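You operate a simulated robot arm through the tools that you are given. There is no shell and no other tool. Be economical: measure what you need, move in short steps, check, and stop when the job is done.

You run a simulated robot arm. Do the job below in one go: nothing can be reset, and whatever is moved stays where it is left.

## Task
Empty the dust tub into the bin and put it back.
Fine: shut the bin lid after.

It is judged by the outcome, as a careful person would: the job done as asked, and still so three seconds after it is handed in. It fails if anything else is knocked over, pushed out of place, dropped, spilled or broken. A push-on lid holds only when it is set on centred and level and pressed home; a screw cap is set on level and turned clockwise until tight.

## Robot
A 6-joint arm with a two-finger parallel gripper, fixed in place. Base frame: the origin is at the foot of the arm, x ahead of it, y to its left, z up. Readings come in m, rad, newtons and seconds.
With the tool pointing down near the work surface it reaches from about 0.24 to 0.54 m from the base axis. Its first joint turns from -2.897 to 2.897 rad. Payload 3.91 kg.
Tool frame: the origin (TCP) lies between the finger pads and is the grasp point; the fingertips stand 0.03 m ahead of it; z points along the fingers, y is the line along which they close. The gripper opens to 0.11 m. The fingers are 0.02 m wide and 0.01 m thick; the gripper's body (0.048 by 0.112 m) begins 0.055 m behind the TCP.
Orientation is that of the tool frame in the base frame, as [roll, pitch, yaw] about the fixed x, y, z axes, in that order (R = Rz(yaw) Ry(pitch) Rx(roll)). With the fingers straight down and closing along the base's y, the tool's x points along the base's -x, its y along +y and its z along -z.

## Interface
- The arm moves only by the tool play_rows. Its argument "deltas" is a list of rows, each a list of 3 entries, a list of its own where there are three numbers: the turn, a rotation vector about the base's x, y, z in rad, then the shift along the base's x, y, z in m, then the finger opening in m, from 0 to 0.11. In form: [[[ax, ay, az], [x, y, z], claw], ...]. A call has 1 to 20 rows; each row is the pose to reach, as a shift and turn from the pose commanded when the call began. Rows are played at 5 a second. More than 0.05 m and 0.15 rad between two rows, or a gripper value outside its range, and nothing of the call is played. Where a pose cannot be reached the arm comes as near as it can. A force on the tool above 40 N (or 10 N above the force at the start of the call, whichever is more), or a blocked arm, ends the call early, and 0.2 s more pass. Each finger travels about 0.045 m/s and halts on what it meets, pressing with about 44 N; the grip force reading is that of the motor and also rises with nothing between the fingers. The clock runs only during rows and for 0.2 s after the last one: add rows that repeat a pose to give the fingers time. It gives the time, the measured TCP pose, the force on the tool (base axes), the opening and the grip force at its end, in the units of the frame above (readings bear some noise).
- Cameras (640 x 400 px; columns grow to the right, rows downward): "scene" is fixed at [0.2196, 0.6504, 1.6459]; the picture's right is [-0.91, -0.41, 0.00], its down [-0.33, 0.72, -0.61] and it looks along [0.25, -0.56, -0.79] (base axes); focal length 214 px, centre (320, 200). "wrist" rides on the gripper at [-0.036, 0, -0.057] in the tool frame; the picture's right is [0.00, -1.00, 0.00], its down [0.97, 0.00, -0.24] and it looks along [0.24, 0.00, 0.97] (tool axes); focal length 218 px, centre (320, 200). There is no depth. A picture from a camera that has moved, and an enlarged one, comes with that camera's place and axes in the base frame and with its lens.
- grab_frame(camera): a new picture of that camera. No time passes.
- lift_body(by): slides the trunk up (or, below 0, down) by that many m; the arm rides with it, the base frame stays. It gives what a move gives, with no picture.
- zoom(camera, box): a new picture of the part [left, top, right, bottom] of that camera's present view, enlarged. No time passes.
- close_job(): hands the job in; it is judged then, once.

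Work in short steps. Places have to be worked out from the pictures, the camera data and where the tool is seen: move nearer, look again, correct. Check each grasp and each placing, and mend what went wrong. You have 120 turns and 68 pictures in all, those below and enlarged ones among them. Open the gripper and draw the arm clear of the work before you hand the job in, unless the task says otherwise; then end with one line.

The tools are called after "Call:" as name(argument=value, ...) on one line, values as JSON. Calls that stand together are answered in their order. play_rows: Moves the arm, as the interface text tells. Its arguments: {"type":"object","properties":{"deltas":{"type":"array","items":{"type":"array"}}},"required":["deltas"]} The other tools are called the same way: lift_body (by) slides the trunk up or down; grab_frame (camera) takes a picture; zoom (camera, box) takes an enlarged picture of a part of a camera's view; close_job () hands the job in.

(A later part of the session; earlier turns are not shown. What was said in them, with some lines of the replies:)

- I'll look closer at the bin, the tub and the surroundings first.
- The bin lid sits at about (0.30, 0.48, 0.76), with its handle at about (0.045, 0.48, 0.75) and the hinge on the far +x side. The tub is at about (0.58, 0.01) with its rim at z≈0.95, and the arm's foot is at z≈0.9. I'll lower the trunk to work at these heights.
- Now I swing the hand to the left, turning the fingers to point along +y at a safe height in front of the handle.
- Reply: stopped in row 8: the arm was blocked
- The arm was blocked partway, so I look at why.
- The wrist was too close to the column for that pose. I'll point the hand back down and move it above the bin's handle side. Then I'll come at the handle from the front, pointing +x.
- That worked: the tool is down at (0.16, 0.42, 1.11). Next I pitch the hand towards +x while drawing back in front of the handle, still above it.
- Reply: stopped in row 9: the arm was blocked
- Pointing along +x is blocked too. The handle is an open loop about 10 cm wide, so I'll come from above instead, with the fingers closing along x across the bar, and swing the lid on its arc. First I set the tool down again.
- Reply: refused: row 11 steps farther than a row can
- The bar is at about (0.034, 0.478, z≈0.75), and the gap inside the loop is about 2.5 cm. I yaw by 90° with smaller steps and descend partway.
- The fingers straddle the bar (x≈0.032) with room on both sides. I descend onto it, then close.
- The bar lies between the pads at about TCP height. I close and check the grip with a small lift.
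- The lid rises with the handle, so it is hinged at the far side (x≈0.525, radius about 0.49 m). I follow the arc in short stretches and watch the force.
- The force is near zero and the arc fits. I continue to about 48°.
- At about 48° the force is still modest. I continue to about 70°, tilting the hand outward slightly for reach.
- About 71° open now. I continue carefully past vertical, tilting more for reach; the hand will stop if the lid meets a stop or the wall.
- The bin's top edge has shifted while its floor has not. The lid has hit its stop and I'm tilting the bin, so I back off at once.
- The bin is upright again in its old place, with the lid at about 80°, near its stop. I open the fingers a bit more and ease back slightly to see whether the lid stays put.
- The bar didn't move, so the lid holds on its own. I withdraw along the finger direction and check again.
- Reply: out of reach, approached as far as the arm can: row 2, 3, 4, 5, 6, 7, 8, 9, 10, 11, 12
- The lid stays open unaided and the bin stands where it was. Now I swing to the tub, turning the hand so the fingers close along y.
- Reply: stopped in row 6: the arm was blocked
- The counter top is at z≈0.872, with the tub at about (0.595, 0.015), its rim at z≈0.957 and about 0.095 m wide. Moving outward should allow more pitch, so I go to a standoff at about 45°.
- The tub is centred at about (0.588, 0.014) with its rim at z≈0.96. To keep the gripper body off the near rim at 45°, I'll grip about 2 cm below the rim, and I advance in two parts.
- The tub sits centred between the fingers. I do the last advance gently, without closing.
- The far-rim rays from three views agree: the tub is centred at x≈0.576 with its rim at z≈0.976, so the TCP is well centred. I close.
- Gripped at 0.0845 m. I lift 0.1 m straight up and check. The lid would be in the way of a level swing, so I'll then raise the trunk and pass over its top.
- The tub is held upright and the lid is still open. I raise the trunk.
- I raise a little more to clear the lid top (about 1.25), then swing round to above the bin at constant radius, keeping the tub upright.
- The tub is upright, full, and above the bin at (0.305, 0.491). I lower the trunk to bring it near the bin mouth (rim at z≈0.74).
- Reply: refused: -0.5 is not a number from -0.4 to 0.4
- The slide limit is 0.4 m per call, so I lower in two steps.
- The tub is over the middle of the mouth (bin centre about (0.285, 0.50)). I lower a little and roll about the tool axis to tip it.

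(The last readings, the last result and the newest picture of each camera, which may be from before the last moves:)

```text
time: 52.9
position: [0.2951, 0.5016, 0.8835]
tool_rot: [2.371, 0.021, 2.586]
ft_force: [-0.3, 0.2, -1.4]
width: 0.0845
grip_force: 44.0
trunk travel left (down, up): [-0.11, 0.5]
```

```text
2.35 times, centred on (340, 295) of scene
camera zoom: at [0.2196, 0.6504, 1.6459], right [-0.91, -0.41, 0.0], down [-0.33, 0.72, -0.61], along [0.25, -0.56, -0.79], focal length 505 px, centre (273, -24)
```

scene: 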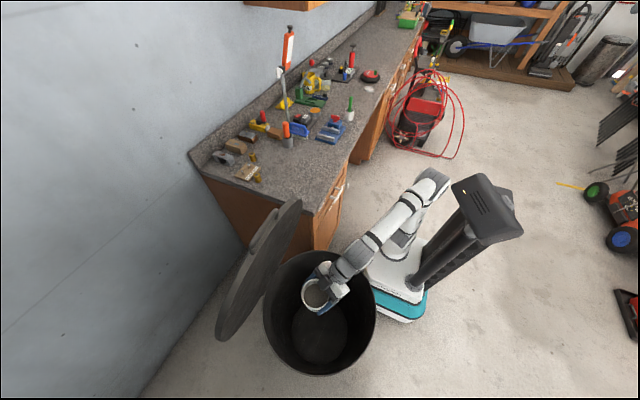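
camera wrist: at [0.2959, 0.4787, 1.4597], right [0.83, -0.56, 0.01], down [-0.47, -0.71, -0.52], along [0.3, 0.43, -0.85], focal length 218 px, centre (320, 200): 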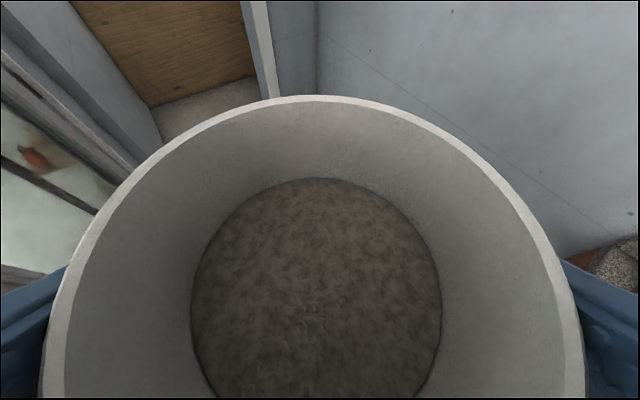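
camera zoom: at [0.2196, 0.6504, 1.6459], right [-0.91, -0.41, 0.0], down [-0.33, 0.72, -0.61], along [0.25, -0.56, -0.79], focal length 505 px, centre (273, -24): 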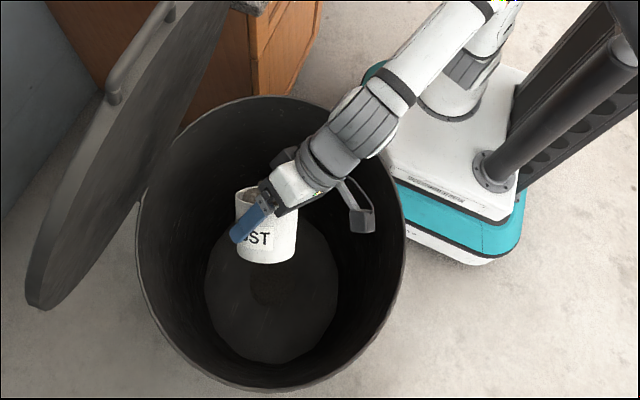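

The roll works and everything is inside the bin mouth. I continue rolling towards 180°.

Call:
play_rows(deltas=[[[0.054, 0.083, -0.098], [0, 0, 0], 0.07], [[0.108, 0.167, -0.197], [0, 0, 0], 0.07], [[0.163, 0.25, -0.295], [0, 0, 0], 0.07], [[0.217, 0.334, -0.394], [0, 0, 0], 0.07], [[0.271, 0.417, -0.492], [0, 0, 0], 0.07], [[0.325, 0.501, -0.591], [0, 0, 0], 0.07], [[0.379, 0.584, -0.689], [0, 0, 0], 0.07], [[0.433, 0.668, -0.787], [0, 0, 0], 0.07], [[0.488, 0.751, -0.886], [0, 0, 0], 0.07], [[0.542, 0.834, -0.984], [0, 0, 0], 0.07], [[0.596, 0.918, -1.083], [0, 0, 0], 0.07]])

Call:
zoom(camera="scene", box=[240, 210, 440, 380])

```text
time: 55.3
position: [0.3412, 0.4739, 0.8778]
tool_rot: [3.126, -0.793, 1.102]
ft_force: [-0.2, 0.4, -0.6]
width: 0.0845
grip_force: 44.0
out of reach, approached as far as the arm can: row 9, 10, 11
trunk travel left (down, up): [-0.11, 0.5]
```

```text
2.35 times, centred on (340, 295) of scene
camera zoom: at [0.2196, 0.6504, 1.6459], right [-0.91, -0.41, 0.0], down [-0.33, 0.72, -0.61], along [0.25, -0.56, -0.79], focal length 505 px, centre (273, -24)
```

zoom: 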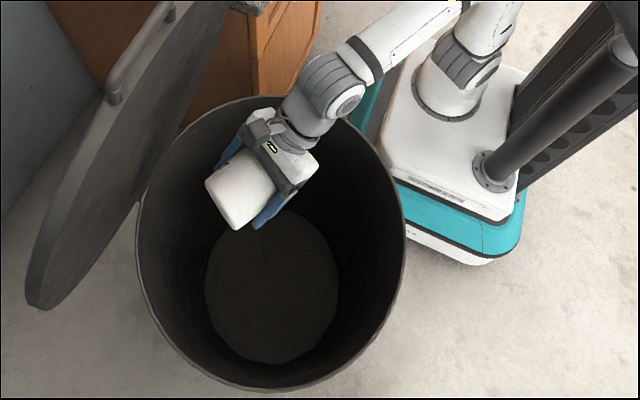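

Rolled nearly 180°, so the tub is about horizontal and dust has fallen onto the bin floor. I now pitch the hand up so the mouth points well down, with a small shake.

Call:
play_rows(deltas=[[[0.089, -0.045, 0], [0, 0, 0], 0.07], [[0.178, -0.09, 0], [0, 0, 0.005], 0.07], [[0.268, -0.136, 0], [0, 0, 0.01], 0.07], [[0.357, -0.181, 0], [0, 0, 0.01], 0.07], [[0.446, -0.226, 0], [0, 0, 0.01], 0.07], [[0.535, -0.271, 0], [0, 0, 0.01], 0.07], [[0.624, -0.316, 0], [0, 0, 0.01], 0.07], [[0.624, -0.316, 0], [0, 0, 0.01], 0.07], [[0.624, -0.316, 0], [0, 0, 0.02], 0.07], [[0.624, -0.316, 0], [0, 0, 0.01], 0.07], [[0.624, -0.316, 0], [0, 0, 0.02], 0.07], [[0.624, -0.316, 0], [0, 0, 0.01], 0.07], [[0.624, -0.316, 0], [0, 0, 0.01], 0.07]])

Call:
grab_frame(camera="wrist")

Call:
zoom(camera="scene", box=[240, 210, 440, 380])

```text
time: 58.1
position: [0.3223, 0.4878, 0.8901]
tool_rot: [3.141, -1.484, 1.027]
ft_force: [-0.2, -0.1, -1.2]
width: 0.0843
grip_force: 43.7
out of reach, approached as far as the arm can: row 1, 2, 5, 6, 7, 8, 9, 10, 11, 12, 13
trunk travel left (down, up): [-0.11, 0.5]
```

```text
29 pictures are left
camera wrist: at [0.2905, 0.4345, 0.8613], right [-0.86, 0.52, 0.0], down [-0.08, -0.13, 0.99], along [0.51, 0.85, 0.16], focal length 218 px, centre (320, 200)
```

wrist: 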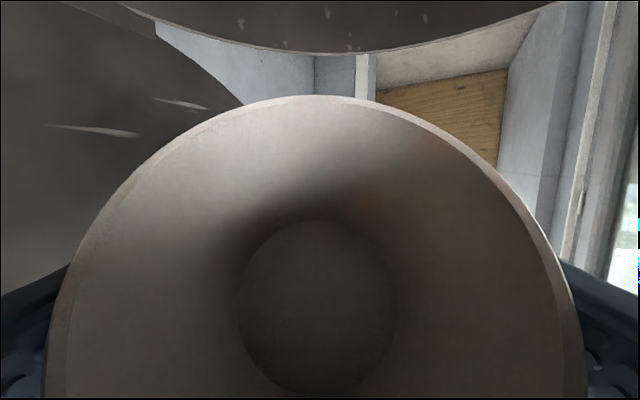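

```text
2.35 times, centred on (340, 295) of scene
camera zoom: at [0.2196, 0.6504, 1.6459], right [-0.91, -0.41, 0.0], down [-0.33, 0.72, -0.61], along [0.25, -0.56, -0.79], focal length 505 px, centre (273, -24)
```

zoom: 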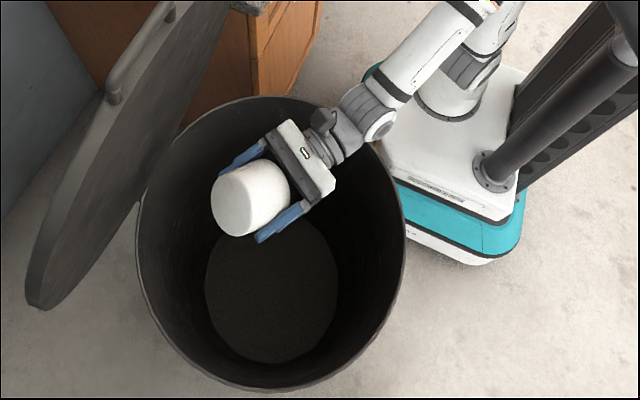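

The tub is empty. I bring it back: pitch down first, then roll upright, still above the bin.

Call:
play_rows(deltas=[[[-0.085, 0.052, 0], [-0.002, 0.001, 0], 0.07], [[-0.17, 0.103, 0], [-0.005, 0.003, 0.005], 0.07], [[-0.255, 0.155, 0], [-0.01, 0.005, 0.01], 0.07], [[-0.34, 0.206, 0], [-0.015, 0.008, 0.01], 0.07], [[-0.425, 0.258, 0], [-0.02, 0.01, 0.01], 0.07], [[-0.51, 0.309, 0], [-0.02, 0.01, 0.01], 0.07], [[-0.59, 0.357, 0], [-0.02, 0.01, 0.01], 0.07], [[-0.59, 0.357, 0], [-0.02, 0.01, 0.01], 0.07]])

Call:
play_rows(deltas=[[[-0.052, -0.086, 0.099], [0, 0, 0], 0.07], [[-0.104, -0.172, 0.197], [0, 0, 0], 0.07], [[-0.156, -0.258, 0.296], [0, 0, 0], 0.07], [[-0.208, -0.344, 0.395], [0, 0, 0], 0.07], [[-0.26, -0.43, 0.493], [0, 0, 0], 0.07], [[-0.312, -0.516, 0.592], [0, 0, 0], 0.07], [[-0.364, -0.602, 0.691], [0, 0, 0], 0.07], [[-0.416, -0.688, 0.79], [0, 0, 0], 0.07], [[-0.468, -0.774, 0.888], [0, 0, 0], 0.07], [[-0.52, -0.86, 0.987], [0, 0, 0], 0.07], [[-0.572, -0.946, 1.086], [0, 0, 0], 0.07]])

```text
time: 59.9
position: [0.2808, 0.5048, 0.893]
tool_rot: [3.135, -0.81, 1.018]
ft_force: [-0.2, -0.7, -0.7]
width: 0.0845
grip_force: 43.7
out of reach, approached as far as the arm can: row 3, 4, 5, 6, 7, 8
trunk travel left (down, up): [-0.11, 0.5]
```

```text
time: 62.3
position: [0.2718, 0.506, 0.8886]
tool_rot: [2.362, -0.012, 2.573]
ft_force: [0.1, -0.3, -0.5]
width: 0.0849
grip_force: 43.9
out of reach, approached as far as the arm can: row 1, 2, 3, 4, 5, 6, 7, 8, 9, 10, 11
trunk travel left (down, up): [-0.11, 0.5]
```

Half the roll is done. I finish the roll to upright.

Call:
play_rows(deltas=[[[-0.053, -0.085, 0.101], [0.003, 0, 0.002], 0.07], [[-0.106, -0.17, 0.203], [0.006, 0, 0.004], 0.07], [[-0.159, -0.256, 0.304], [0.01, 0, 0.006], 0.07], [[-0.212, -0.341, 0.406], [0.014, 0, 0.008], 0.07], [[-0.265, -0.426, 0.507], [0.018, 0, 0.01], 0.07], [[-0.318, -0.511, 0.609], [0.022, 0, 0.01], 0.07], [[-0.371, -0.596, 0.71], [0.025, 0, 0.01], 0.07], [[-0.424, -0.682, 0.812], [0.025, 0, 0.01], 0.07], [[-0.477, -0.767, 0.913], [0.025, 0, 0.01], 0.07], [[-0.53, -0.852, 1.015], [0.025, 0, 0.01], 0.07], [[-0.583, -0.937, 1.116], [0.025, 0, 0.01], 0.07], [[-0.583, -0.937, 1.116], [0.025, 0, 0.01], 0.07]])

Call:
grab_frame(camera="scene")

Call:
grab_frame(camera="wrist")

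```text
time: 64.9
position: [0.2855, 0.5111, 0.8949]
tool_rot: [-3.141, 0.775, -2.154]
ft_force: [-0.1, 0.0, -0.3]
width: 0.0843
grip_force: 44.0
out of reach, approached as far as the arm can: row 1, 2, 3, 4, 5, 6, 7, 8, 9, 10, 11, 12
trunk travel left (down, up): [-0.11, 0.5]
```

```text
27 pictures are left
```

scene: 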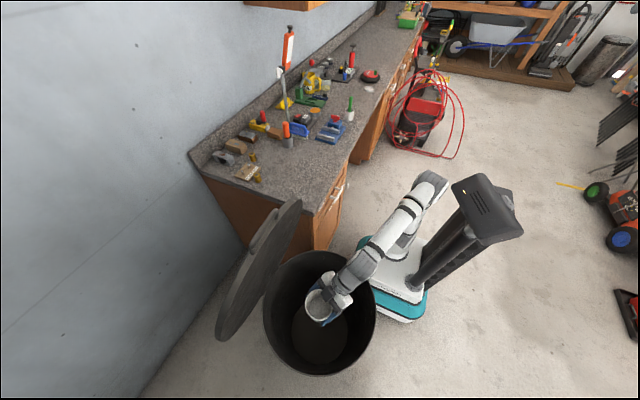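

```text
26 pictures are left
camera wrist: at [0.2758, 0.4987, 0.9611], right [0.83, -0.55, 0.0], down [-0.47, -0.72, -0.51], along [0.28, 0.42, -0.86], focal length 218 px, centre (320, 200)
```

wrist: 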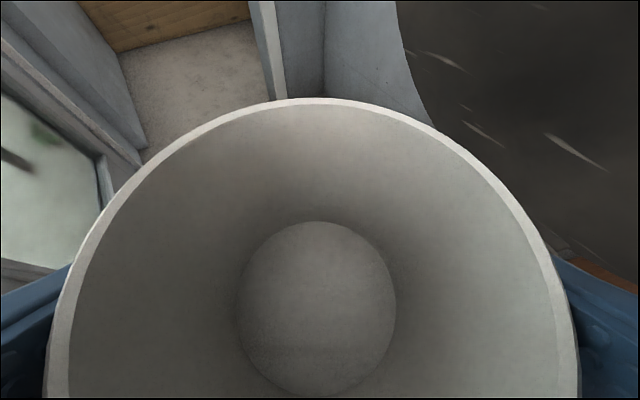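

The tub is empty, upright and firmly held. I raise the trunk again to pass over the lid.

Call:
lift_body(by=0.3)

Call:
lift_body(by=0.19)

```text
time: 67.9
position: [0.2845, 0.5106, 1.1939]
tool_rot: [-3.141, 0.775, -2.157]
ft_force: [-0.3, 1.0, -0.5]
width: 0.0848
grip_force: 43.8
trunk travel left (down, up): [-0.41, 0.2]
```

```text
time: 69.9
position: [0.2851, 0.5113, 1.3849]
tool_rot: [3.142, 0.775, -2.155]
ft_force: [0.1, 0.2, -0.1]
width: 0.0846
grip_force: 44.2
trunk travel left (down, up): [-0.6, 0.01]
```

I swing back to above the tub's old spot along the same arc.

Call:
play_rows(deltas=[[[0, 0, -0.066], [0.0317, -0.0251, 0.005], 0.07], [[0, 0, -0.131], [0.0638, -0.0501, 0.01], 0.07], [[0, 0, -0.197], [0.0948, -0.0753, 0.01], 0.07], [[0, 0, -0.263], [0.1239, -0.1025, 0.01], 0.07], [[0, 0, -0.329], [0.1513, -0.1318, 0.01], 0.07], [[0, 0, -0.394], [0.1765, -0.163, 0.01], 0.07], [[0, 0, -0.46], [0.1994, -0.1957, 0.01], 0.07], [[0, 0, -0.526], [0.2201, -0.23, 0.01], 0.07], [[0, 0, -0.591], [0.2384, -0.2659, 0.01], 0.07], [[0, 0, -0.657], [0.2541, -0.3025, 0.01], 0.07], [[0, 0, -0.723], [0.2672, -0.3404, 0.01], 0.07], [[0, 0, -0.788], [0.2778, -0.3792, 0.01], 0.07], [[0, 0, -0.854], [0.2855, -0.4183, 0.01], 0.07], [[0, 0, -0.92], [0.2906, -0.458, 0.01], 0.07], [[0, 0, -0.986], [0.293, -0.4983, 0.01], 0.07], [[0, 0, -0.986], [0.293, -0.4983, 0.01], 0.07]])

Call:
lift_body(by=-0.3)

Call:
grab_frame(camera="scene")

```text
time: 73.3
position: [0.5702, 0.0602, 1.3811]
tool_rot: [-3.113, 0.784, -3.141]
ft_force: [0.8, 0.4, -0.7]
width: 0.0844
grip_force: 44.3
out of reach, approached as far as the arm can: row 3, 4, 5, 6, 7, 8, 9, 10, 11, 12, 13, 14, 15, 16
trunk travel left (down, up): [-0.6, 0.01]
```

```text
time: 76.3
position: [0.5695, 0.0592, 1.081]
tool_rot: [-3.112, 0.784, -3.14]
ft_force: [-0.1, 0.4, -0.2]
width: 0.0846
grip_force: 44.2
trunk travel left (down, up): [-0.3, 0.31]
```

```text
25 pictures are left
```

scene: 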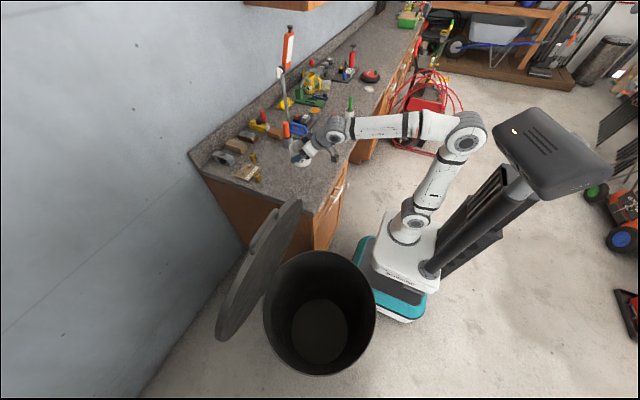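

The arm stopped short in y (0.059 instead of 0.013). I move it over the exact pick-up spot.

Call:
play_rows(deltas=[[[0, -0.002, 0], [0.003, -0.015, -0.005], 0.07], [[0, -0.004, 0], [0.006, -0.03, -0.01], 0.07], [[0, -0.007, 0], [0.0085, -0.0465, -0.02], 0.07], [[0, -0.007, 0], [0.0085, -0.0465, -0.02], 0.07]])

```text
time: 77.3
position: [0.5764, 0.0297, 1.0537]
tool_rot: [-3.089, 0.8, -3.141]
ft_force: [0.7, -1.1, -1.8]
width: 0.0845
grip_force: 44.2
out of reach, approached as far as the arm can: row 1, 2, 3, 4
trunk travel left (down, up): [-0.3, 0.31]
```

The arm reports a limit close to this pose. I test whether it frees up a little with the tool turned, to find which joint is limiting.

Call:
play_rows(deltas=[[[0, 0, 0.1], [0, 0, 0.01], 0.07], [[0, 0, 0.2], [0, 0, 0.02], 0.07], [[0, 0, 0.2], [0, -0.016, 0.02], 0.07], [[0, 0, 0.2], [0, -0.016, 0.02], 0.07]])

Call:
zoom(camera="scene", box=[260, 80, 560, 270])

```text
time: 78.3
position: [0.5714, 0.0556, 1.0465]
tool_rot: [-2.897, 0.799, -2.804]
ft_force: [0.0, -0.1, -0.6]
width: 0.0846
grip_force: 44.0
out of reach, approached as far as the arm can: row 1, 2, 3, 4
trunk travel left (down, up): [-0.3, 0.31]
```

```text
2.11 times, centred on (410, 175) of scene
camera zoom: at [0.2196, 0.6504, 1.6459], right [-0.91, -0.41, 0.0], down [-0.33, 0.72, -0.61], along [0.25, -0.56, -0.79], focal length 452 px, centre (130, 253)
```

zoom: 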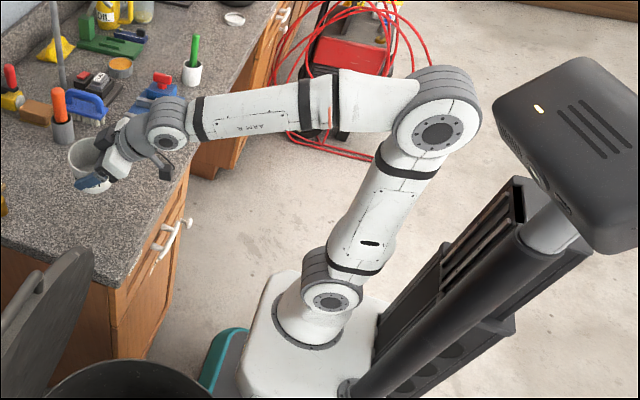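

The forearm has rolled over: the wrist flipped near its joint limit during the pour, so that joint blocks this heading. Turning the hand the other way should free it, and since the tub is round I try about -0.35 rad of yaw in the air.

Call:
play_rows(deltas=[[[0.033, 0, -0.105], [0.0, 0, 0.01], 0.07], [[0.067, 0, -0.21], [0.002, -0.01, 0.015], 0.07], [[0.1, 0, -0.315], [0.004, -0.02, 0.015], 0.07], [[0.134, 0, -0.42], [0.006, -0.03, 0.015], 0.07], [[0.167, 0.001, -0.526], [0.0066, -0.043, 0.015], 0.07], [[0.167, 0.001, -0.526], [0.0066, -0.043, 0.015], 0.07]])

```text
time: 79.7
position: [0.5787, 0.0119, 1.0627]
tool_rot: [-3.135, 0.796, 2.777]
ft_force: [-0.5, 0.9, -1.5]
width: 0.0843
grip_force: 44.4
trunk travel left (down, up): [-0.3, 0.31]
```

That pose is fully reached, level as at the grasp. I lower to just above the counter at (0.578, 0.0125).

Call:
play_rows(deltas=[[[-0.004, 0.002, -0.004], [0, 0.0005, -0.02], 0.07], [[-0.009, 0.003, -0.009], [0, 0.0005, -0.04], 0.07], [[-0.009, 0.003, -0.009], [0, 0.0005, -0.06], 0.07], [[-0.009, 0.003, -0.009], [0, 0.0005, -0.08], 0.07], [[-0.009, 0.003, -0.009], [0, 0.0005, -0.095], 0.07], [[-0.009, 0.003, -0.009], [0, 0.0005, -0.105], 0.07], [[-0.009, 0.003, -0.009], [0, 0.0005, -0.105], 0.07]])

Call:
grab_frame(camera="wrist")

Call:
zoom(camera="scene", box=[250, 110, 410, 210])

```text
time: 81.3
position: [0.5786, 0.0127, 0.9583]
tool_rot: [-3.121, 0.798, 2.779]
ft_force: [0.1, 0.2, -1.3]
width: 0.0845
grip_force: 43.7
trunk travel left (down, up): [-0.3, 0.31]
```

```text
23 pictures are left
camera wrist: at [0.5638, 0.0183, 1.0238], right [-0.37, -0.93, 0.01], down [-0.79, 0.31, -0.53], along [0.48, -0.21, -0.85], focal length 218 px, centre (320, 200)
```

wrist: 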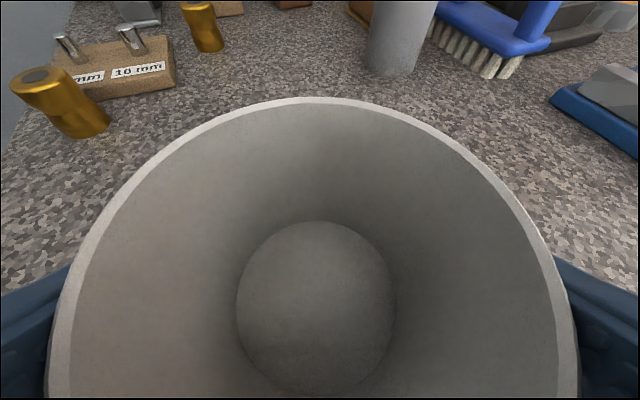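

```text
4.00 times, centred on (330, 160) of scene
camera zoom: at [0.2196, 0.6504, 1.6459], right [-0.91, -0.41, 0.0], down [-0.33, 0.72, -0.61], along [0.25, -0.56, -0.79], focal length 858 px, centre (280, 360)
```

zoom: 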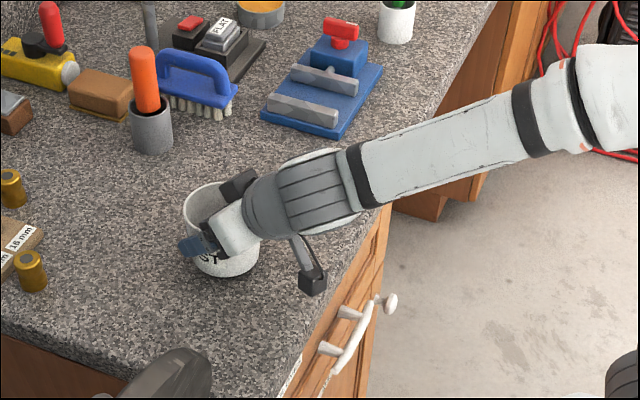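

Position is good. I lower the last millimetres, watching the force.

Call:
play_rows(deltas=[[[0, 0, 0], [0, 0, -0.003], 0.07], [[0, 0, 0], [0, 0, -0.006], 0.07], [[0, 0, 0], [0, 0, -0.008], 0.07], [[0, 0, 0], [0, 0, -0.008], 0.07]])

```text
time: 82.3
position: [0.5791, 0.0124, 0.949]
tool_rot: [-3.122, 0.797, 2.78]
ft_force: [-0.6, 0.5, -0.7]
width: 0.084
grip_force: 44.2
trunk travel left (down, up): [-0.3, 0.31]
```

Call:
play_rows(deltas=[[[0, 0, 0], [0, 0, -0.001], 0.07], [[0, 0, 0], [0, 0, -0.0015], 0.07], [[0, 0, 0], [0, 0, -0.002], 0.07], [[0, 0, 0], [0, 0, -0.002], 0.07]])

```text
time: 83.3
position: [0.5792, 0.0133, 0.9495]
tool_rot: [-3.122, 0.798, 2.777]
ft_force: [1.9, -1.8, 13.0]
width: 0.0845
grip_force: 43.7
trunk travel left (down, up): [-0.3, 0.31]
```

Contact: 13 N upward, so the tub is seated. I open the fingers gently.

Call:
play_rows(deltas=[[[0, 0, 0], [0, 0, 0.001], 0.086], [[0, 0, 0], [0, 0, 0.001], 0.09], [[0, 0, 0], [0, 0, 0.001], 0.1], [[0, 0, 0], [0, 0, 0.001], 0.11], [[0, 0, 0], [0, 0, 0.001], 0.11], [[0, 0, 0], [0, 0, 0.001], 0.11]])

Call:
grab_frame(camera="wrist")

```text
time: 84.7
position: [0.5793, 0.012, 0.9485]
tool_rot: [-3.121, 0.798, 2.778]
ft_force: [-0.2, 0.0, -0.2]
width: 0.1099
grip_force: 0.1
trunk travel left (down, up): [-0.3, 0.31]
```

```text
21 pictures are left
camera wrist: at [0.5641, 0.0186, 1.0154], right [-0.37, -0.93, 0.01], down [-0.79, 0.31, -0.53], along [0.49, -0.21, -0.85], focal length 218 px, centre (320, 200)
```

wrist: 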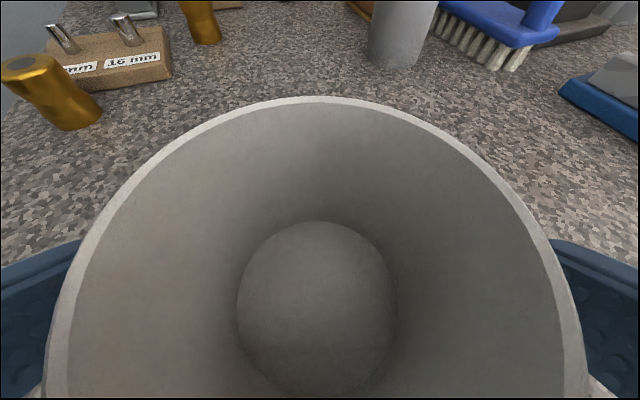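

Released cleanly. I back out along the finger direction and check the tub.

Call:
play_rows(deltas=[[[0, 0, 0], [-0.0134, 0.0051, 0.014], 0.11], [[0, 0, 0], [-0.0267, 0.0102, 0.028], 0.11], [[0, 0, 0], [-0.04, 0.0152, 0.042], 0.11], [[0, 0, 0], [-0.06, 0.023, 0.063], 0.11], [[0, 0, 0], [-0.08, 0.0305, 0.084], 0.11], [[0, 0, 0], [-0.1, 0.038, 0.115], 0.11], [[0, 0, 0], [-0.1, 0.038, 0.115], 0.11]])

Call:
zoom(camera="scene", box=[180, 80, 380, 220])

```text
time: 86.3
position: [0.4792, 0.0496, 1.0633]
tool_rot: [-3.121, 0.797, 2.779]
ft_force: [0.1, -0.2, -0.4]
width: 0.1101
grip_force: 0.0
trunk travel left (down, up): [-0.3, 0.31]
```

```text
2.86 times, centred on (280, 150) of scene
camera zoom: at [0.2196, 0.6504, 1.6459], right [-0.91, -0.41, 0.0], down [-0.33, 0.72, -0.61], along [0.25, -0.56, -0.79], focal length 613 px, centre (434, 343)
```

zoom: 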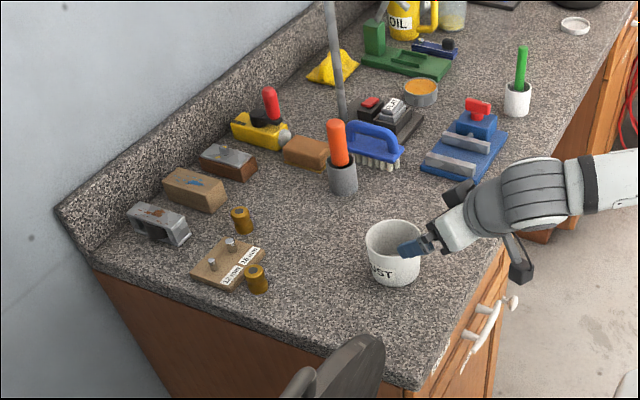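

The tub stands back in its original spot, empty. For the lid I need the wrist un-flipped, so in free space I swing the hand to the side, then up, then down through the arm's plane.

Call:
play_rows(deltas=[[[-0.02, -0.03, -0.02], [-0.002, -0.005, 0.04], 0.08], [[-0.084, -0.13, -0.076], [-0.003, -0.025, 0.06], 0.06], [[-0.146, -0.228, -0.133], [-0.004, -0.05, 0.08], 0.04], [[-0.209, -0.325, -0.19], [-0.005, -0.07, 0.1], 0.03], [[-0.272, -0.423, -0.247], [-0.006, -0.09, 0.12], 0.03], [[-0.335, -0.521, -0.304], [-0.008, -0.115, 0.13], 0.03], [[-0.418, -0.651, -0.38], [-0.009, -0.14, 0.137], 0.03], [[-0.418, -0.651, -0.38], [-0.009, -0.14, 0.137], 0.03]])

```text
refused: row 7 steps farther than a row can; nothing moved
```

Call:
play_rows(deltas=[[[-0.02, -0.03, -0.02], [-0.002, -0.005, 0.04], 0.08], [[-0.084, -0.13, -0.076], [-0.003, -0.025, 0.06], 0.06], [[-0.146, -0.228, -0.133], [-0.004, -0.05, 0.08], 0.04], [[-0.209, -0.325, -0.19], [-0.005, -0.07, 0.1], 0.03], [[-0.272, -0.423, -0.247], [-0.006, -0.09, 0.12], 0.03], [[-0.335, -0.521, -0.304], [-0.008, -0.115, 0.13], 0.03], [[-0.38, -0.59, -0.344], [-0.009, -0.13, 0.135], 0.03], [[-0.418, -0.651, -0.38], [-0.009, -0.14, 0.137], 0.03], [[-0.418, -0.651, -0.38], [-0.009, -0.14, 0.137], 0.03]])

```text
time: 88.3
position: [0.4699, -0.0882, 1.2016]
tool_rot: [-2.15, 1.565, -2.937]
ft_force: [-0.1, 0.2, 0.4]
width: 0.0301
grip_force: 0.1
trunk travel left (down, up): [-0.3, 0.31]
```

Reached cleanly. Now from the side to pointing up.

Call:
play_rows(deltas=[[[-0.034, -0.083, 0.083], [0, 0.01, 0.02], 0.03], [[-0.068, -0.165, 0.165], [0, 0.02, 0.04], 0.03], [[-0.103, -0.248, 0.248], [0, 0.035, 0.06], 0.03], [[-0.137, -0.33, 0.33], [0, 0.05, 0.08], 0.03], [[-0.171, -0.413, 0.413], [0, 0.065, 0.095], 0.03], [[-0.205, -0.495, 0.495], [0, 0.085, 0.11], 0.03], [[-0.24, -0.578, 0.578], [0, 0.105, 0.12], 0.03], [[-0.274, -0.66, 0.66], [0, 0.12, 0.13], 0.03], [[-0.308, -0.743, 0.743], [0, 0.14, 0.14], 0.03], [[-0.308, -0.743, 0.743], [0, 0.14, 0.14], 0.03]])

```text
time: 90.5
position: [0.4705, 0.0514, 1.3415]
tool_rot: [-0.007, 0.79, -0.009]
ft_force: [-0.1, 0.0, -0.6]
width: 0.0299
grip_force: 0.1
trunk travel left (down, up): [-0.3, 0.31]
```

Reached. Now down through the arm's plane.

Call:
play_rows(deltas=[[[0, 0, 0], [0, -0.025, 0], 0.03], [[0, 0, 0], [0, -0.0514, 0], 0.03], [[0, 0.143, 0], [0.0188, -0.0514, -0.0216], 0.03], [[0, 0.286, 0], [0.0342, -0.0514, -0.0457], 0.03], [[0, 0.429, 0], [0.0461, -0.0514, -0.0717], 0.03], [[0, 0.572, 0], [0.0541, -0.0514, -0.0991], 0.03], [[0, 0.715, 0], [0.0581, -0.0514, -0.1274], 0.03], [[0, 0.858, 0], [0.0581, -0.0514, -0.156], 0.03], [[0, 1.001, 0], [0.054, -0.0514, -0.1843], 0.03], [[0, 1.144, 0], [0.0458, -0.0514, -0.2117], 0.03], [[0, 1.287, 0], [0.0339, -0.0514, -0.2376], 0.03], [[0, 1.43, 0], [0.0184, -0.0514, -0.24], 0.03], [[0, 1.57, 0], [-0.01, -0.0514, -0.24], 0.03], [[0, 1.57, 0], [-0.01, -0.0514, -0.24], 0.03]])

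Call:
zoom(camera="scene", box=[200, 70, 560, 390])

```text
time: 93.5
position: [0.4604, -0.0007, 1.1008]
tool_rot: [-3.136, 0.782, -3.134]
ft_force: [-0.6, -0.6, -0.3]
width: 0.0301
grip_force: 0.0
trunk travel left (down, up): [-0.3, 0.31]
```

```text
1.25 times, centred on (380, 230) of scene
camera zoom: at [0.2196, 0.6504, 1.6459], right [-0.91, -0.41, 0.0], down [-0.33, 0.72, -0.61], along [0.25, -0.56, -0.79], focal length 268 px, centre (245, 162)
```

zoom: 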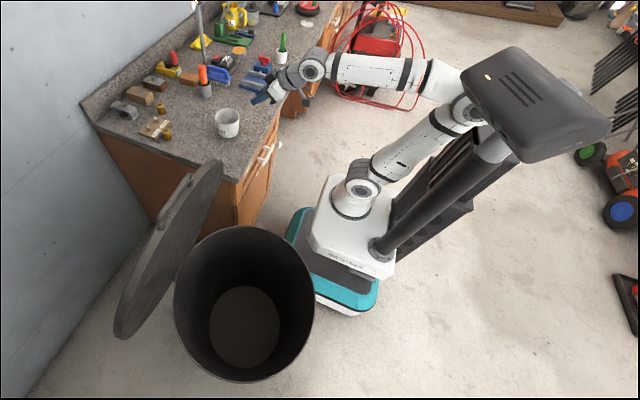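

The wrist is un-flipped and everything is in place. I raise the trunk a bit for reach, then turn the hand back to the tool-down, 90°-yaw attitude for the lid handle.

Call:
lift_body(by=0.15)

Call:
play_rows(deltas=[[[0, 0.13, 0], [-0.02, 0.01, 0.01], 0.04], [[0, 0.26, 0], [-0.04, 0.02, 0.02], 0.05], [[0, 0.39, 0], [-0.06, 0.03, 0.03], 0.06], [[0, 0.52, 0], [-0.08, 0.05, 0.04], 0.06], [[0, 0.65, 0], [-0.1, 0.07, 0.05], 0.06], [[0, 0.782, 0], [-0.11, 0.1, 0.06], 0.06], [[0, 0.782, 0], [-0.11, 0.1, 0.06], 0.06]])

Call:
play_rows(deltas=[[[0, 0, 0.14], [0.0, 0.02, 0], 0.06], [[0, 0, 0.28], [0.0, 0.04, 0], 0.06], [[0, 0, 0.42], [0.0, 0.06, 0], 0.06], [[0, 0, 0.56], [0.0, 0.08, 0], 0.06], [[0, 0, 0.7], [0.0, 0.1, 0], 0.06], [[0, 0, 0.84], [0.0, 0.13, 0], 0.06], [[0, 0, 0.98], [-0.01, 0.16, 0.01], 0.06], [[0, 0, 1.12], [-0.02, 0.19, 0.02], 0.06], [[0, 0, 1.26], [-0.03, 0.22, 0.03], 0.06], [[0, 0, 1.4], [-0.04, 0.25, 0.04], 0.06], [[0, 0, 1.49], [-0.04, 0.28, 0.04], 0.06], [[0, 0, 1.57], [-0.04, 0.31, 0.04], 0.06], [[0, 0, 1.57], [-0.04, 0.31, 0.04], 0.06]])

```text
time: 95.3
position: [0.4598, -0.0006, 1.2517]
tool_rot: [-3.136, 0.78, -3.133]
ft_force: [0.6, 0.3, -0.6]
width: 0.0301
grip_force: 0.0
trunk travel left (down, up): [-0.45, 0.16]
```

```text
time: 96.9
position: [0.3506, 0.1, 1.3108]
tool_rot: [-3.14, -0.001, -3.135]
ft_force: [-0.6, 1.1, 1.4]
width: 0.0601
grip_force: 0.0
trunk travel left (down, up): [-0.45, 0.16]
```

```text
time: 99.7
position: [0.31, 0.4104, 1.3514]
tool_rot: [-3.14, -0.002, -1.562]
ft_force: [0.4, 0.4, -0.1]
width: 0.0599
grip_force: 0.1
trunk travel left (down, up): [-0.45, 0.16]
```

Now I pitch toward the lid and move to the pre-grasp point, about 0.1 m off the bar, and look.

Call:
play_rows(deltas=[[[0, -0.12, 0], [0.005, 0.015, 0], 0.06], [[0, -0.24, 0], [0.015, 0.03, -0.005], 0.065], [[0, -0.36, 0], [0.03, 0.05, -0.01], 0.07], [[0, -0.48, 0], [0.045, 0.07, -0.01], 0.07], [[0, -0.57, 0], [0.055, 0.07, -0.015], 0.07], [[0, -0.57, 0], [0.055, 0.07, -0.015], 0.07]])

Call:
grab_frame(camera="wrist")

```text
time: 101.1
position: [0.3647, 0.4791, 1.3372]
tool_rot: [-2.57, -0.005, -1.565]
ft_force: [-0.3, 0.1, -0.6]
width: 0.07
grip_force: 0.1
trunk travel left (down, up): [-0.45, 0.16]
```

```text
18 pictures are left
camera wrist: at [0.3338, 0.5149, 1.3842], right [0.84, 0.01, 0.54], down [-0.13, -0.97, 0.21], along [0.53, -0.24, -0.82], focal length 218 px, centre (320, 200)
```

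wrist: 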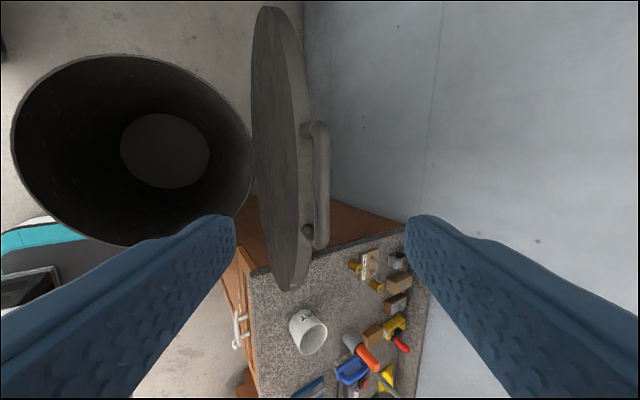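

The bar is at (0.430, 0.484, 1.238), the same as when I left it. I advance straight along the fingers to straddle it and close.

Call:
play_rows(deltas=[[[0, 0, 0], [0.015, 0.001, -0.023], 0.06], [[0, 0, 0], [0.03, 0.002, -0.046], 0.05], [[0, 0, 0], [0.045, 0.003, -0.069], 0.05], [[0, 0, 0], [0.06, 0.003, -0.091], 0.05], [[0, 0, 0], [0.06, 0.003, -0.091], 0.05]])

Call:
grab_frame(camera="wrist")

```text
time: 102.3
position: [0.425, 0.4819, 1.2438]
tool_rot: [-2.57, -0.004, -1.567]
ft_force: [0.4, -0.1, 0.4]
width: 0.0501
grip_force: 0.1
trunk travel left (down, up): [-0.45, 0.16]
```

```text
17 pictures are left
camera wrist: at [0.3942, 0.518, 1.2929], right [0.84, 0.01, 0.54], down [-0.13, -0.97, 0.21], along [0.53, -0.24, -0.82], focal length 218 px, centre (320, 200)
```

wrist: 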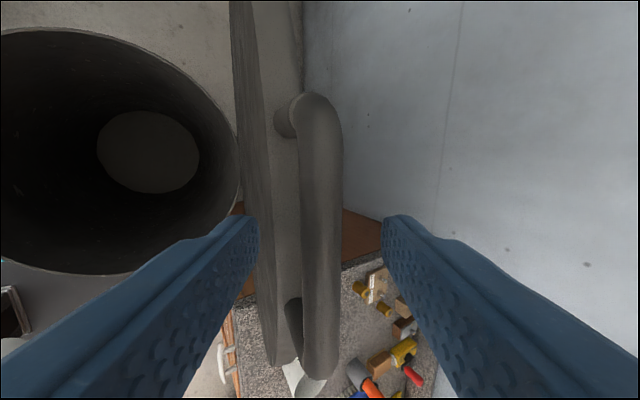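

The near finger might touch the lid rim, so I draw back 6 mm and then close slowly.

Call:
play_rows(deltas=[[[0, 0, 0], [-0.0033, 0, 0.005], 0.05], [[0, 0, 0], [-0.0033, 0, 0.005], 0.04], [[0, 0, 0], [-0.0033, 0, 0.005], 0.03], [[0, 0, 0], [-0.0033, 0, 0.005], 0.02], [[0, 0, 0], [-0.0033, 0, 0.005], 0.005], [[0, 0, 0], [-0.0033, 0, 0.005], 0.005], [[0, 0, 0], [-0.0033, 0, 0.005], 0.005]])

Call:
grab_frame(camera="wrist")

```text
time: 103.9
position: [0.4222, 0.4812, 1.2488]
tool_rot: [-2.57, -0.003, -1.567]
ft_force: [-0.2, 0.4, 0.6]
width: 0.0136
grip_force: 43.8
trunk travel left (down, up): [-0.45, 0.16]
```

```text
16 pictures are left
camera wrist: at [0.3905, 0.5181, 1.2983], right [0.84, 0.01, 0.54], down [-0.13, -0.97, 0.21], along [0.53, -0.24, -0.82], focal length 218 px, centre (320, 200)
```

wrist: 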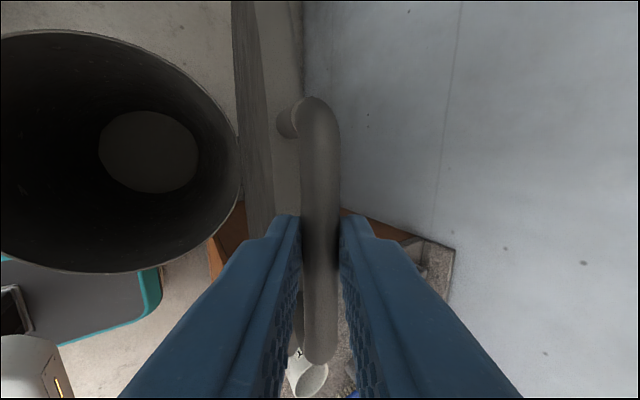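

The bar is held. I now lower the lid along the reverse arc, untilting the hand as I go.

Call:
play_rows(deltas=[[[0, 0.05, 0], [-0.0183, 0, -0.0038], 0.005], [[0, 0.1, 0], [-0.0369, 0, -0.0085], 0.005], [[0, 0.15, 0], [-0.055, 0, -0.0139], 0.005], [[0, 0.2, 0], [-0.0731, 0, -0.0201], 0.005], [[0, 0.25, 0], [-0.0906, 0, -0.027], 0.005], [[0, 0.3, 0], [-0.1079, 0, -0.0348], 0.005], [[0, 0.35, 0], [-0.1248, 0, -0.0432], 0.005], [[0, 0.4, 0], [-0.1415, 0, -0.0525], 0.005], [[0, 0.45, 0], [-0.1576, 0, -0.0623], 0.005], [[0, 0.5, 0], [-0.1734, 0, -0.073], 0.005], [[0, 0.54, 0], [-0.1889, 0, -0.0843], 0.005], [[0, 0.57, 0], [-0.204, 0, -0.0963], 0.005]])

Call:
zoom(camera="scene", box=[200, 180, 480, 390])

```text
time: 106.5
position: [0.218, 0.4808, 1.1544]
tool_rot: [-3.141, 0.0, -1.565]
ft_force: [-2.0, -7.1, 3.7]
width: 0.0132
grip_force: 44.3
trunk travel left (down, up): [-0.45, 0.16]
```

```text
1.90 times, centred on (340, 285) of scene
camera zoom: at [0.2196, 0.6504, 1.6459], right [-0.91, -0.41, 0.0], down [-0.33, 0.72, -0.61], along [0.25, -0.56, -0.79], focal length 408 px, centre (282, 38)
```

zoom: 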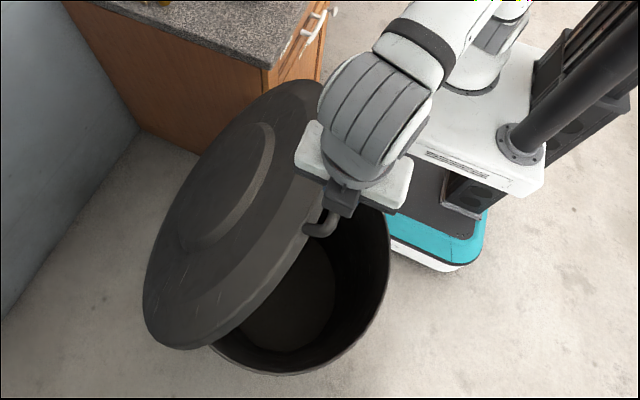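

Going well. I continue lowering.

Call:
play_rows(deltas=[[[0, 0, 0], [-0.0151, 0, -0.0127], 0.005], [[0, 0, 0], [-0.0298, 0, -0.0259], 0.005], [[0, 0, 0], [-0.0438, 0, -0.0397], 0.005], [[0, 0, 0], [-0.0573, 0, -0.0539], 0.005], [[0, 0, 0], [-0.0701, 0, -0.0688], 0.005], [[0, 0, 0], [-0.0824, 0, -0.0841], 0.005], [[0, 0, 0], [-0.094, 0, -0.1], 0.005], [[0, 0, 0], [-0.1051, 0, -0.1162], 0.005], [[0, 0, 0], [-0.1154, 0, -0.133], 0.005], [[0, 0, 0], [-0.1251, 0, -0.15], 0.005], [[0, 0, 0], [-0.134, 0, -0.1675], 0.005], [[0, 0, 0], [-0.1424, 0, -0.1853], 0.005], [[0, 0, 0], [-0.1499, 0, -0.2035], 0.005], [[0, 0, 0], [-0.1568, 0, -0.2219], 0.005], [[0, 0, 0], [-0.1628, 0, -0.2406], 0.005], [[0, 0, 0], [-0.1682, 0, -0.2595], 0.005], [[0, 0, 0], [-0.1727, 0, -0.2787], 0.005], [[0, 0, 0], [-0.1766, 0, -0.2979], 0.005]])

Call:
grab_frame(camera="wrist")

```text
time: 110.3
position: [0.0401, 0.4823, 0.8557]
tool_rot: [-3.139, 0.001, -1.565]
ft_force: [-11.9, -0.1, 1.4]
width: 0.0133
grip_force: 44.3
trunk travel left (down, up): [-0.45, 0.16]
```

```text
14 pictures are left
camera wrist: at [0.04, 0.5188, 0.9129], right [1.0, 0.01, 0.0], down [0.01, -0.97, 0.24], along [0.0, -0.24, -0.97], focal length 218 px, centre (320, 200)
```

wrist: 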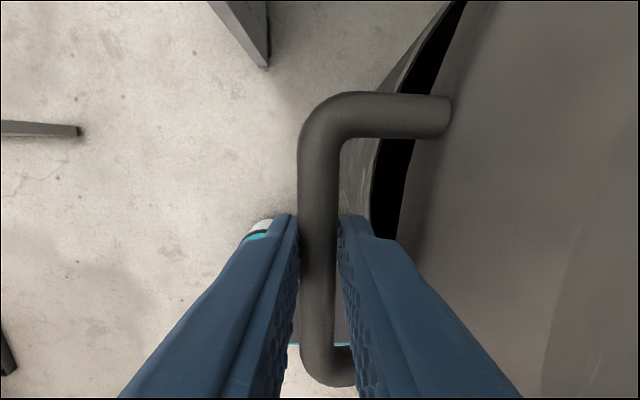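

Nearly shut. I lower the last part gently, watching the force.

Call:
play_rows(deltas=[[[0, 0, 0], [-0.003, 0, -0.018], 0.005], [[0, 0, 0], [-0.005, 0, -0.036], 0.005], [[0, 0, 0], [-0.007, 0, -0.054], 0.005], [[0, 0, 0], [-0.008, 0, -0.068], 0.005], [[0, 0, 0], [-0.0085, 0, -0.078], 0.005], [[0, 0, 0], [-0.0085, 0, -0.083], 0.005], [[0, 0, 0], [-0.0085, 0, -0.086], 0.005], [[0, 0, 0], [-0.0085, 0, -0.086], 0.005]])

Call:
zoom(camera="scene", box=[240, 230, 440, 390])

Call:
grab_frame(camera="wrist")

```text
time: 112.1
position: [0.0328, 0.4825, 0.7692]
tool_rot: [-3.14, -0.001, -1.564]
ft_force: [-6.8, -4.5, -0.8]
width: 0.0133
grip_force: 44.3
trunk travel left (down, up): [-0.45, 0.16]
```

```text
2.50 times, centred on (340, 310) of scene
camera zoom: at [0.2196, 0.6504, 1.6459], right [-0.91, -0.41, 0.0], down [-0.33, 0.72, -0.61], along [0.25, -0.56, -0.79], focal length 536 px, centre (270, -75)
```

zoom: 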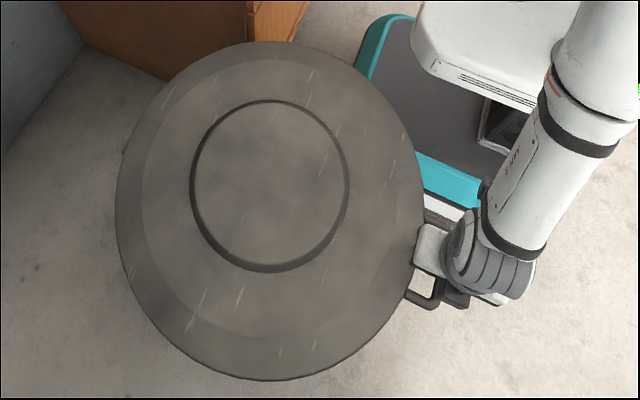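

```text
12 pictures are left
camera wrist: at [0.0315, 0.5182, 0.8268], right [1.0, 0.01, 0.0], down [0.01, -0.97, 0.24], along [0.0, -0.24, -0.97], focal length 218 px, centre (320, 200)
```

wrist: 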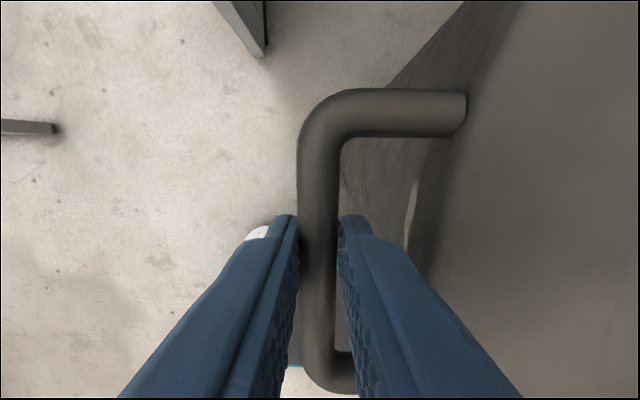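

The lid looks almost shut, perhaps a few millimetres up. I press down in small steps until it seats.

Call:
play_rows(deltas=[[[0, 0, 0], [0, 0, -0.002], 0.005], [[0, 0, 0], [0, 0, -0.004], 0.005], [[0, 0, 0], [0, 0, -0.006], 0.005], [[0, 0, 0], [0, 0, -0.008], 0.005], [[0, 0, 0], [0, 0, -0.01], 0.005]])

```text
time: 113.3
position: [0.0333, 0.4833, 0.7643]
tool_rot: [-3.138, 0.005, -1.563]
ft_force: [-4.6, -10.5, 29.2]
width: 0.0135
grip_force: 43.9
trunk travel left (down, up): [-0.45, 0.16]
stopped in row 5: the force on the tool passed its limit (the readings are from after the stop); the commanded pose is now the measured one
```

It is seated with firm contact. I release to the clearance opening and lift straight out.

Call:
play_rows(deltas=[[[0, 0, 0], [0, 0, 0.001], 0.02], [[0, 0, 0], [0, 0, 0.001], 0.03], [[0, 0, 0], [0, 0, 0.001], 0.032], [[0, 0, 0], [0, 0, 0.001], 0.032], [[0, 0, 0], [0, 0, 0.02], 0.032], [[0, 0, 0], [0, 0, 0.045], 0.032], [[0, 0, 0], [0, 0, 0.08], 0.032], [[0, 0, 0], [0, 0, 0.12], 0.04], [[0, 0, 0], [0, -0.02, 0.16], 0.06], [[0, 0, 0], [0.02, -0.04, 0.2], 0.08], [[0, 0, 0], [0.05, -0.06, 0.24], 0.1], [[0, 0, 0], [0.08, -0.08, 0.28], 0.11], [[0, 0, 0], [0.11, -0.1, 0.3], 0.11], [[0, 0, 0], [0.14, -0.12, 0.3], 0.11], [[0, 0, 0], [0.17, -0.15, 0.3], 0.11], [[0, 0, 0], [0.2, -0.18, 0.3], 0.11], [[0, 0, 0], [0.2, -0.18, 0.3], 0.11]])

Call:
grab_frame(camera="scene")

Call:
zoom(camera="scene", box=[240, 230, 440, 390])

Call:
grab_frame(camera="wrist")

```text
refused: row 11 steps farther than a row can; nothing moved
```

```text
11 pictures are left
```

scene: 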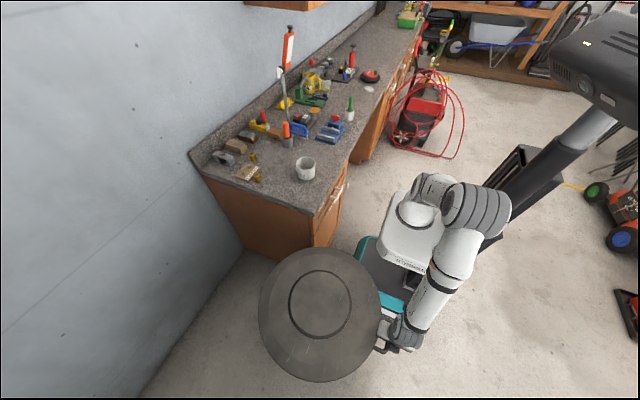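

```text
2.50 times, centred on (340, 310) of scene
camera zoom: at [0.2196, 0.6504, 1.6459], right [-0.91, -0.41, 0.0], down [-0.33, 0.72, -0.61], along [0.25, -0.56, -0.79], focal length 536 px, centre (270, -75)
```

zoom: 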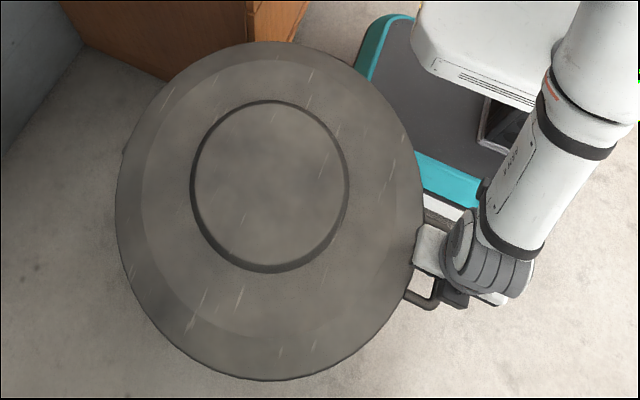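

```text
9 pictures are left
camera wrist: at [0.0314, 0.518, 0.8217], right [1.0, 0.01, 0.0], down [0.01, -0.97, 0.24], along [0.0, -0.24, -0.97], focal length 218 px, centre (320, 200)
```

wrist: 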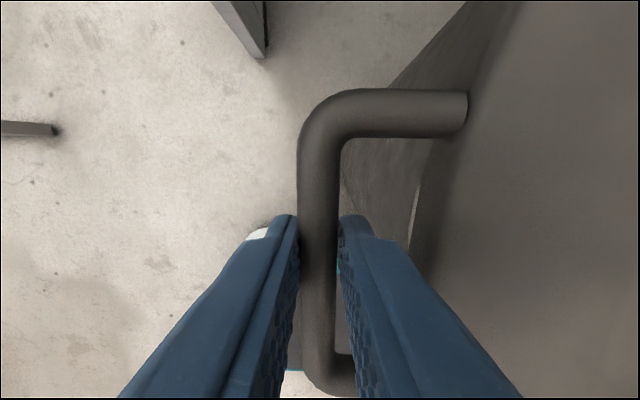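

The lid outline matches the starting picture within a pixel or two. The withdrawal steps were too long, so I resend shorter ones.

Call:
play_rows(deltas=[[[0, 0, 0], [0, 0, 0], 0.02], [[0, 0, 0], [0, 0, 0], 0.03], [[0, 0, 0], [0, 0, 0], 0.032], [[0, 0, 0], [0, 0, 0], 0.032], [[0, 0, 0], [0, 0, 0.02], 0.032], [[0, 0, 0], [0, 0, 0.045], 0.032], [[0, 0, 0], [0, 0, 0.08], 0.032], [[0, 0, 0], [0, 0, 0.115], 0.04], [[0, 0, 0], [0, 0, 0.15], 0.05], [[0, 0, 0], [0, 0, 0.185], 0.06], [[0, 0, 0], [0, 0, 0.22], 0.08], [[0, 0, 0], [0.02, 0, 0.255], 0.09], [[0, 0, 0], [0.05, -0.02, 0.27], 0.1], [[0, 0, 0], [0.08, -0.04, 0.28], 0.11], [[0, 0, 0], [0.11, -0.06, 0.29], 0.11], [[0, 0, 0], [0.14, -0.08, 0.3], 0.11], [[0, 0, 0], [0.17, -0.1, 0.3], 0.11], [[0, 0, 0], [0.2, -0.12, 0.3], 0.11], [[0, 0, 0], [0.23, -0.15, 0.3], 0.11], [[0, 0, 0], [0.23, -0.15, 0.3], 0.11]])

Call:
grab_frame(camera="scene")

Call:
zoom(camera="scene", box=[240, 230, 440, 390])

```text
time: 117.5
position: [0.2633, 0.3344, 1.0613]
tool_rot: [3.141, 0.002, -1.565]
ft_force: [0.1, -0.4, 0.0]
width: 0.11
grip_force: 0.1
trunk travel left (down, up): [-0.45, 0.16]
```

```text
8 pictures are left
```

scene: 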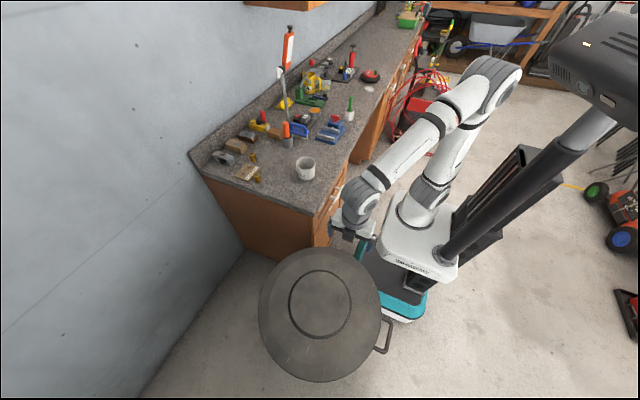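

```text
2.50 times, centred on (340, 310) of scene
camera zoom: at [0.2196, 0.6504, 1.6459], right [-0.91, -0.41, 0.0], down [-0.33, 0.72, -0.61], along [0.25, -0.56, -0.79], focal length 536 px, centre (270, -75)
```

zoom: 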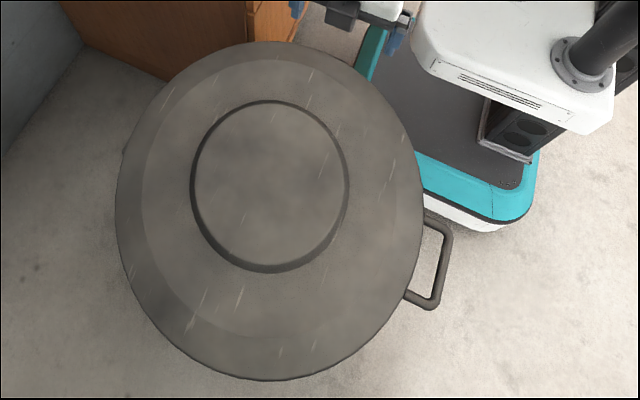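

The lid is shut, the bin is where it was, the empty tub is back on its spot, and the arm is clear with the gripper open. I hand in.

Call:
close_job()

```text
The job is handed in.
```

The dust tub is emptied into the bin and back on its spot, turned by about 20°, and the bin lid is shut. While opening the lid I briefly tilted the bin, but it settled back into place.
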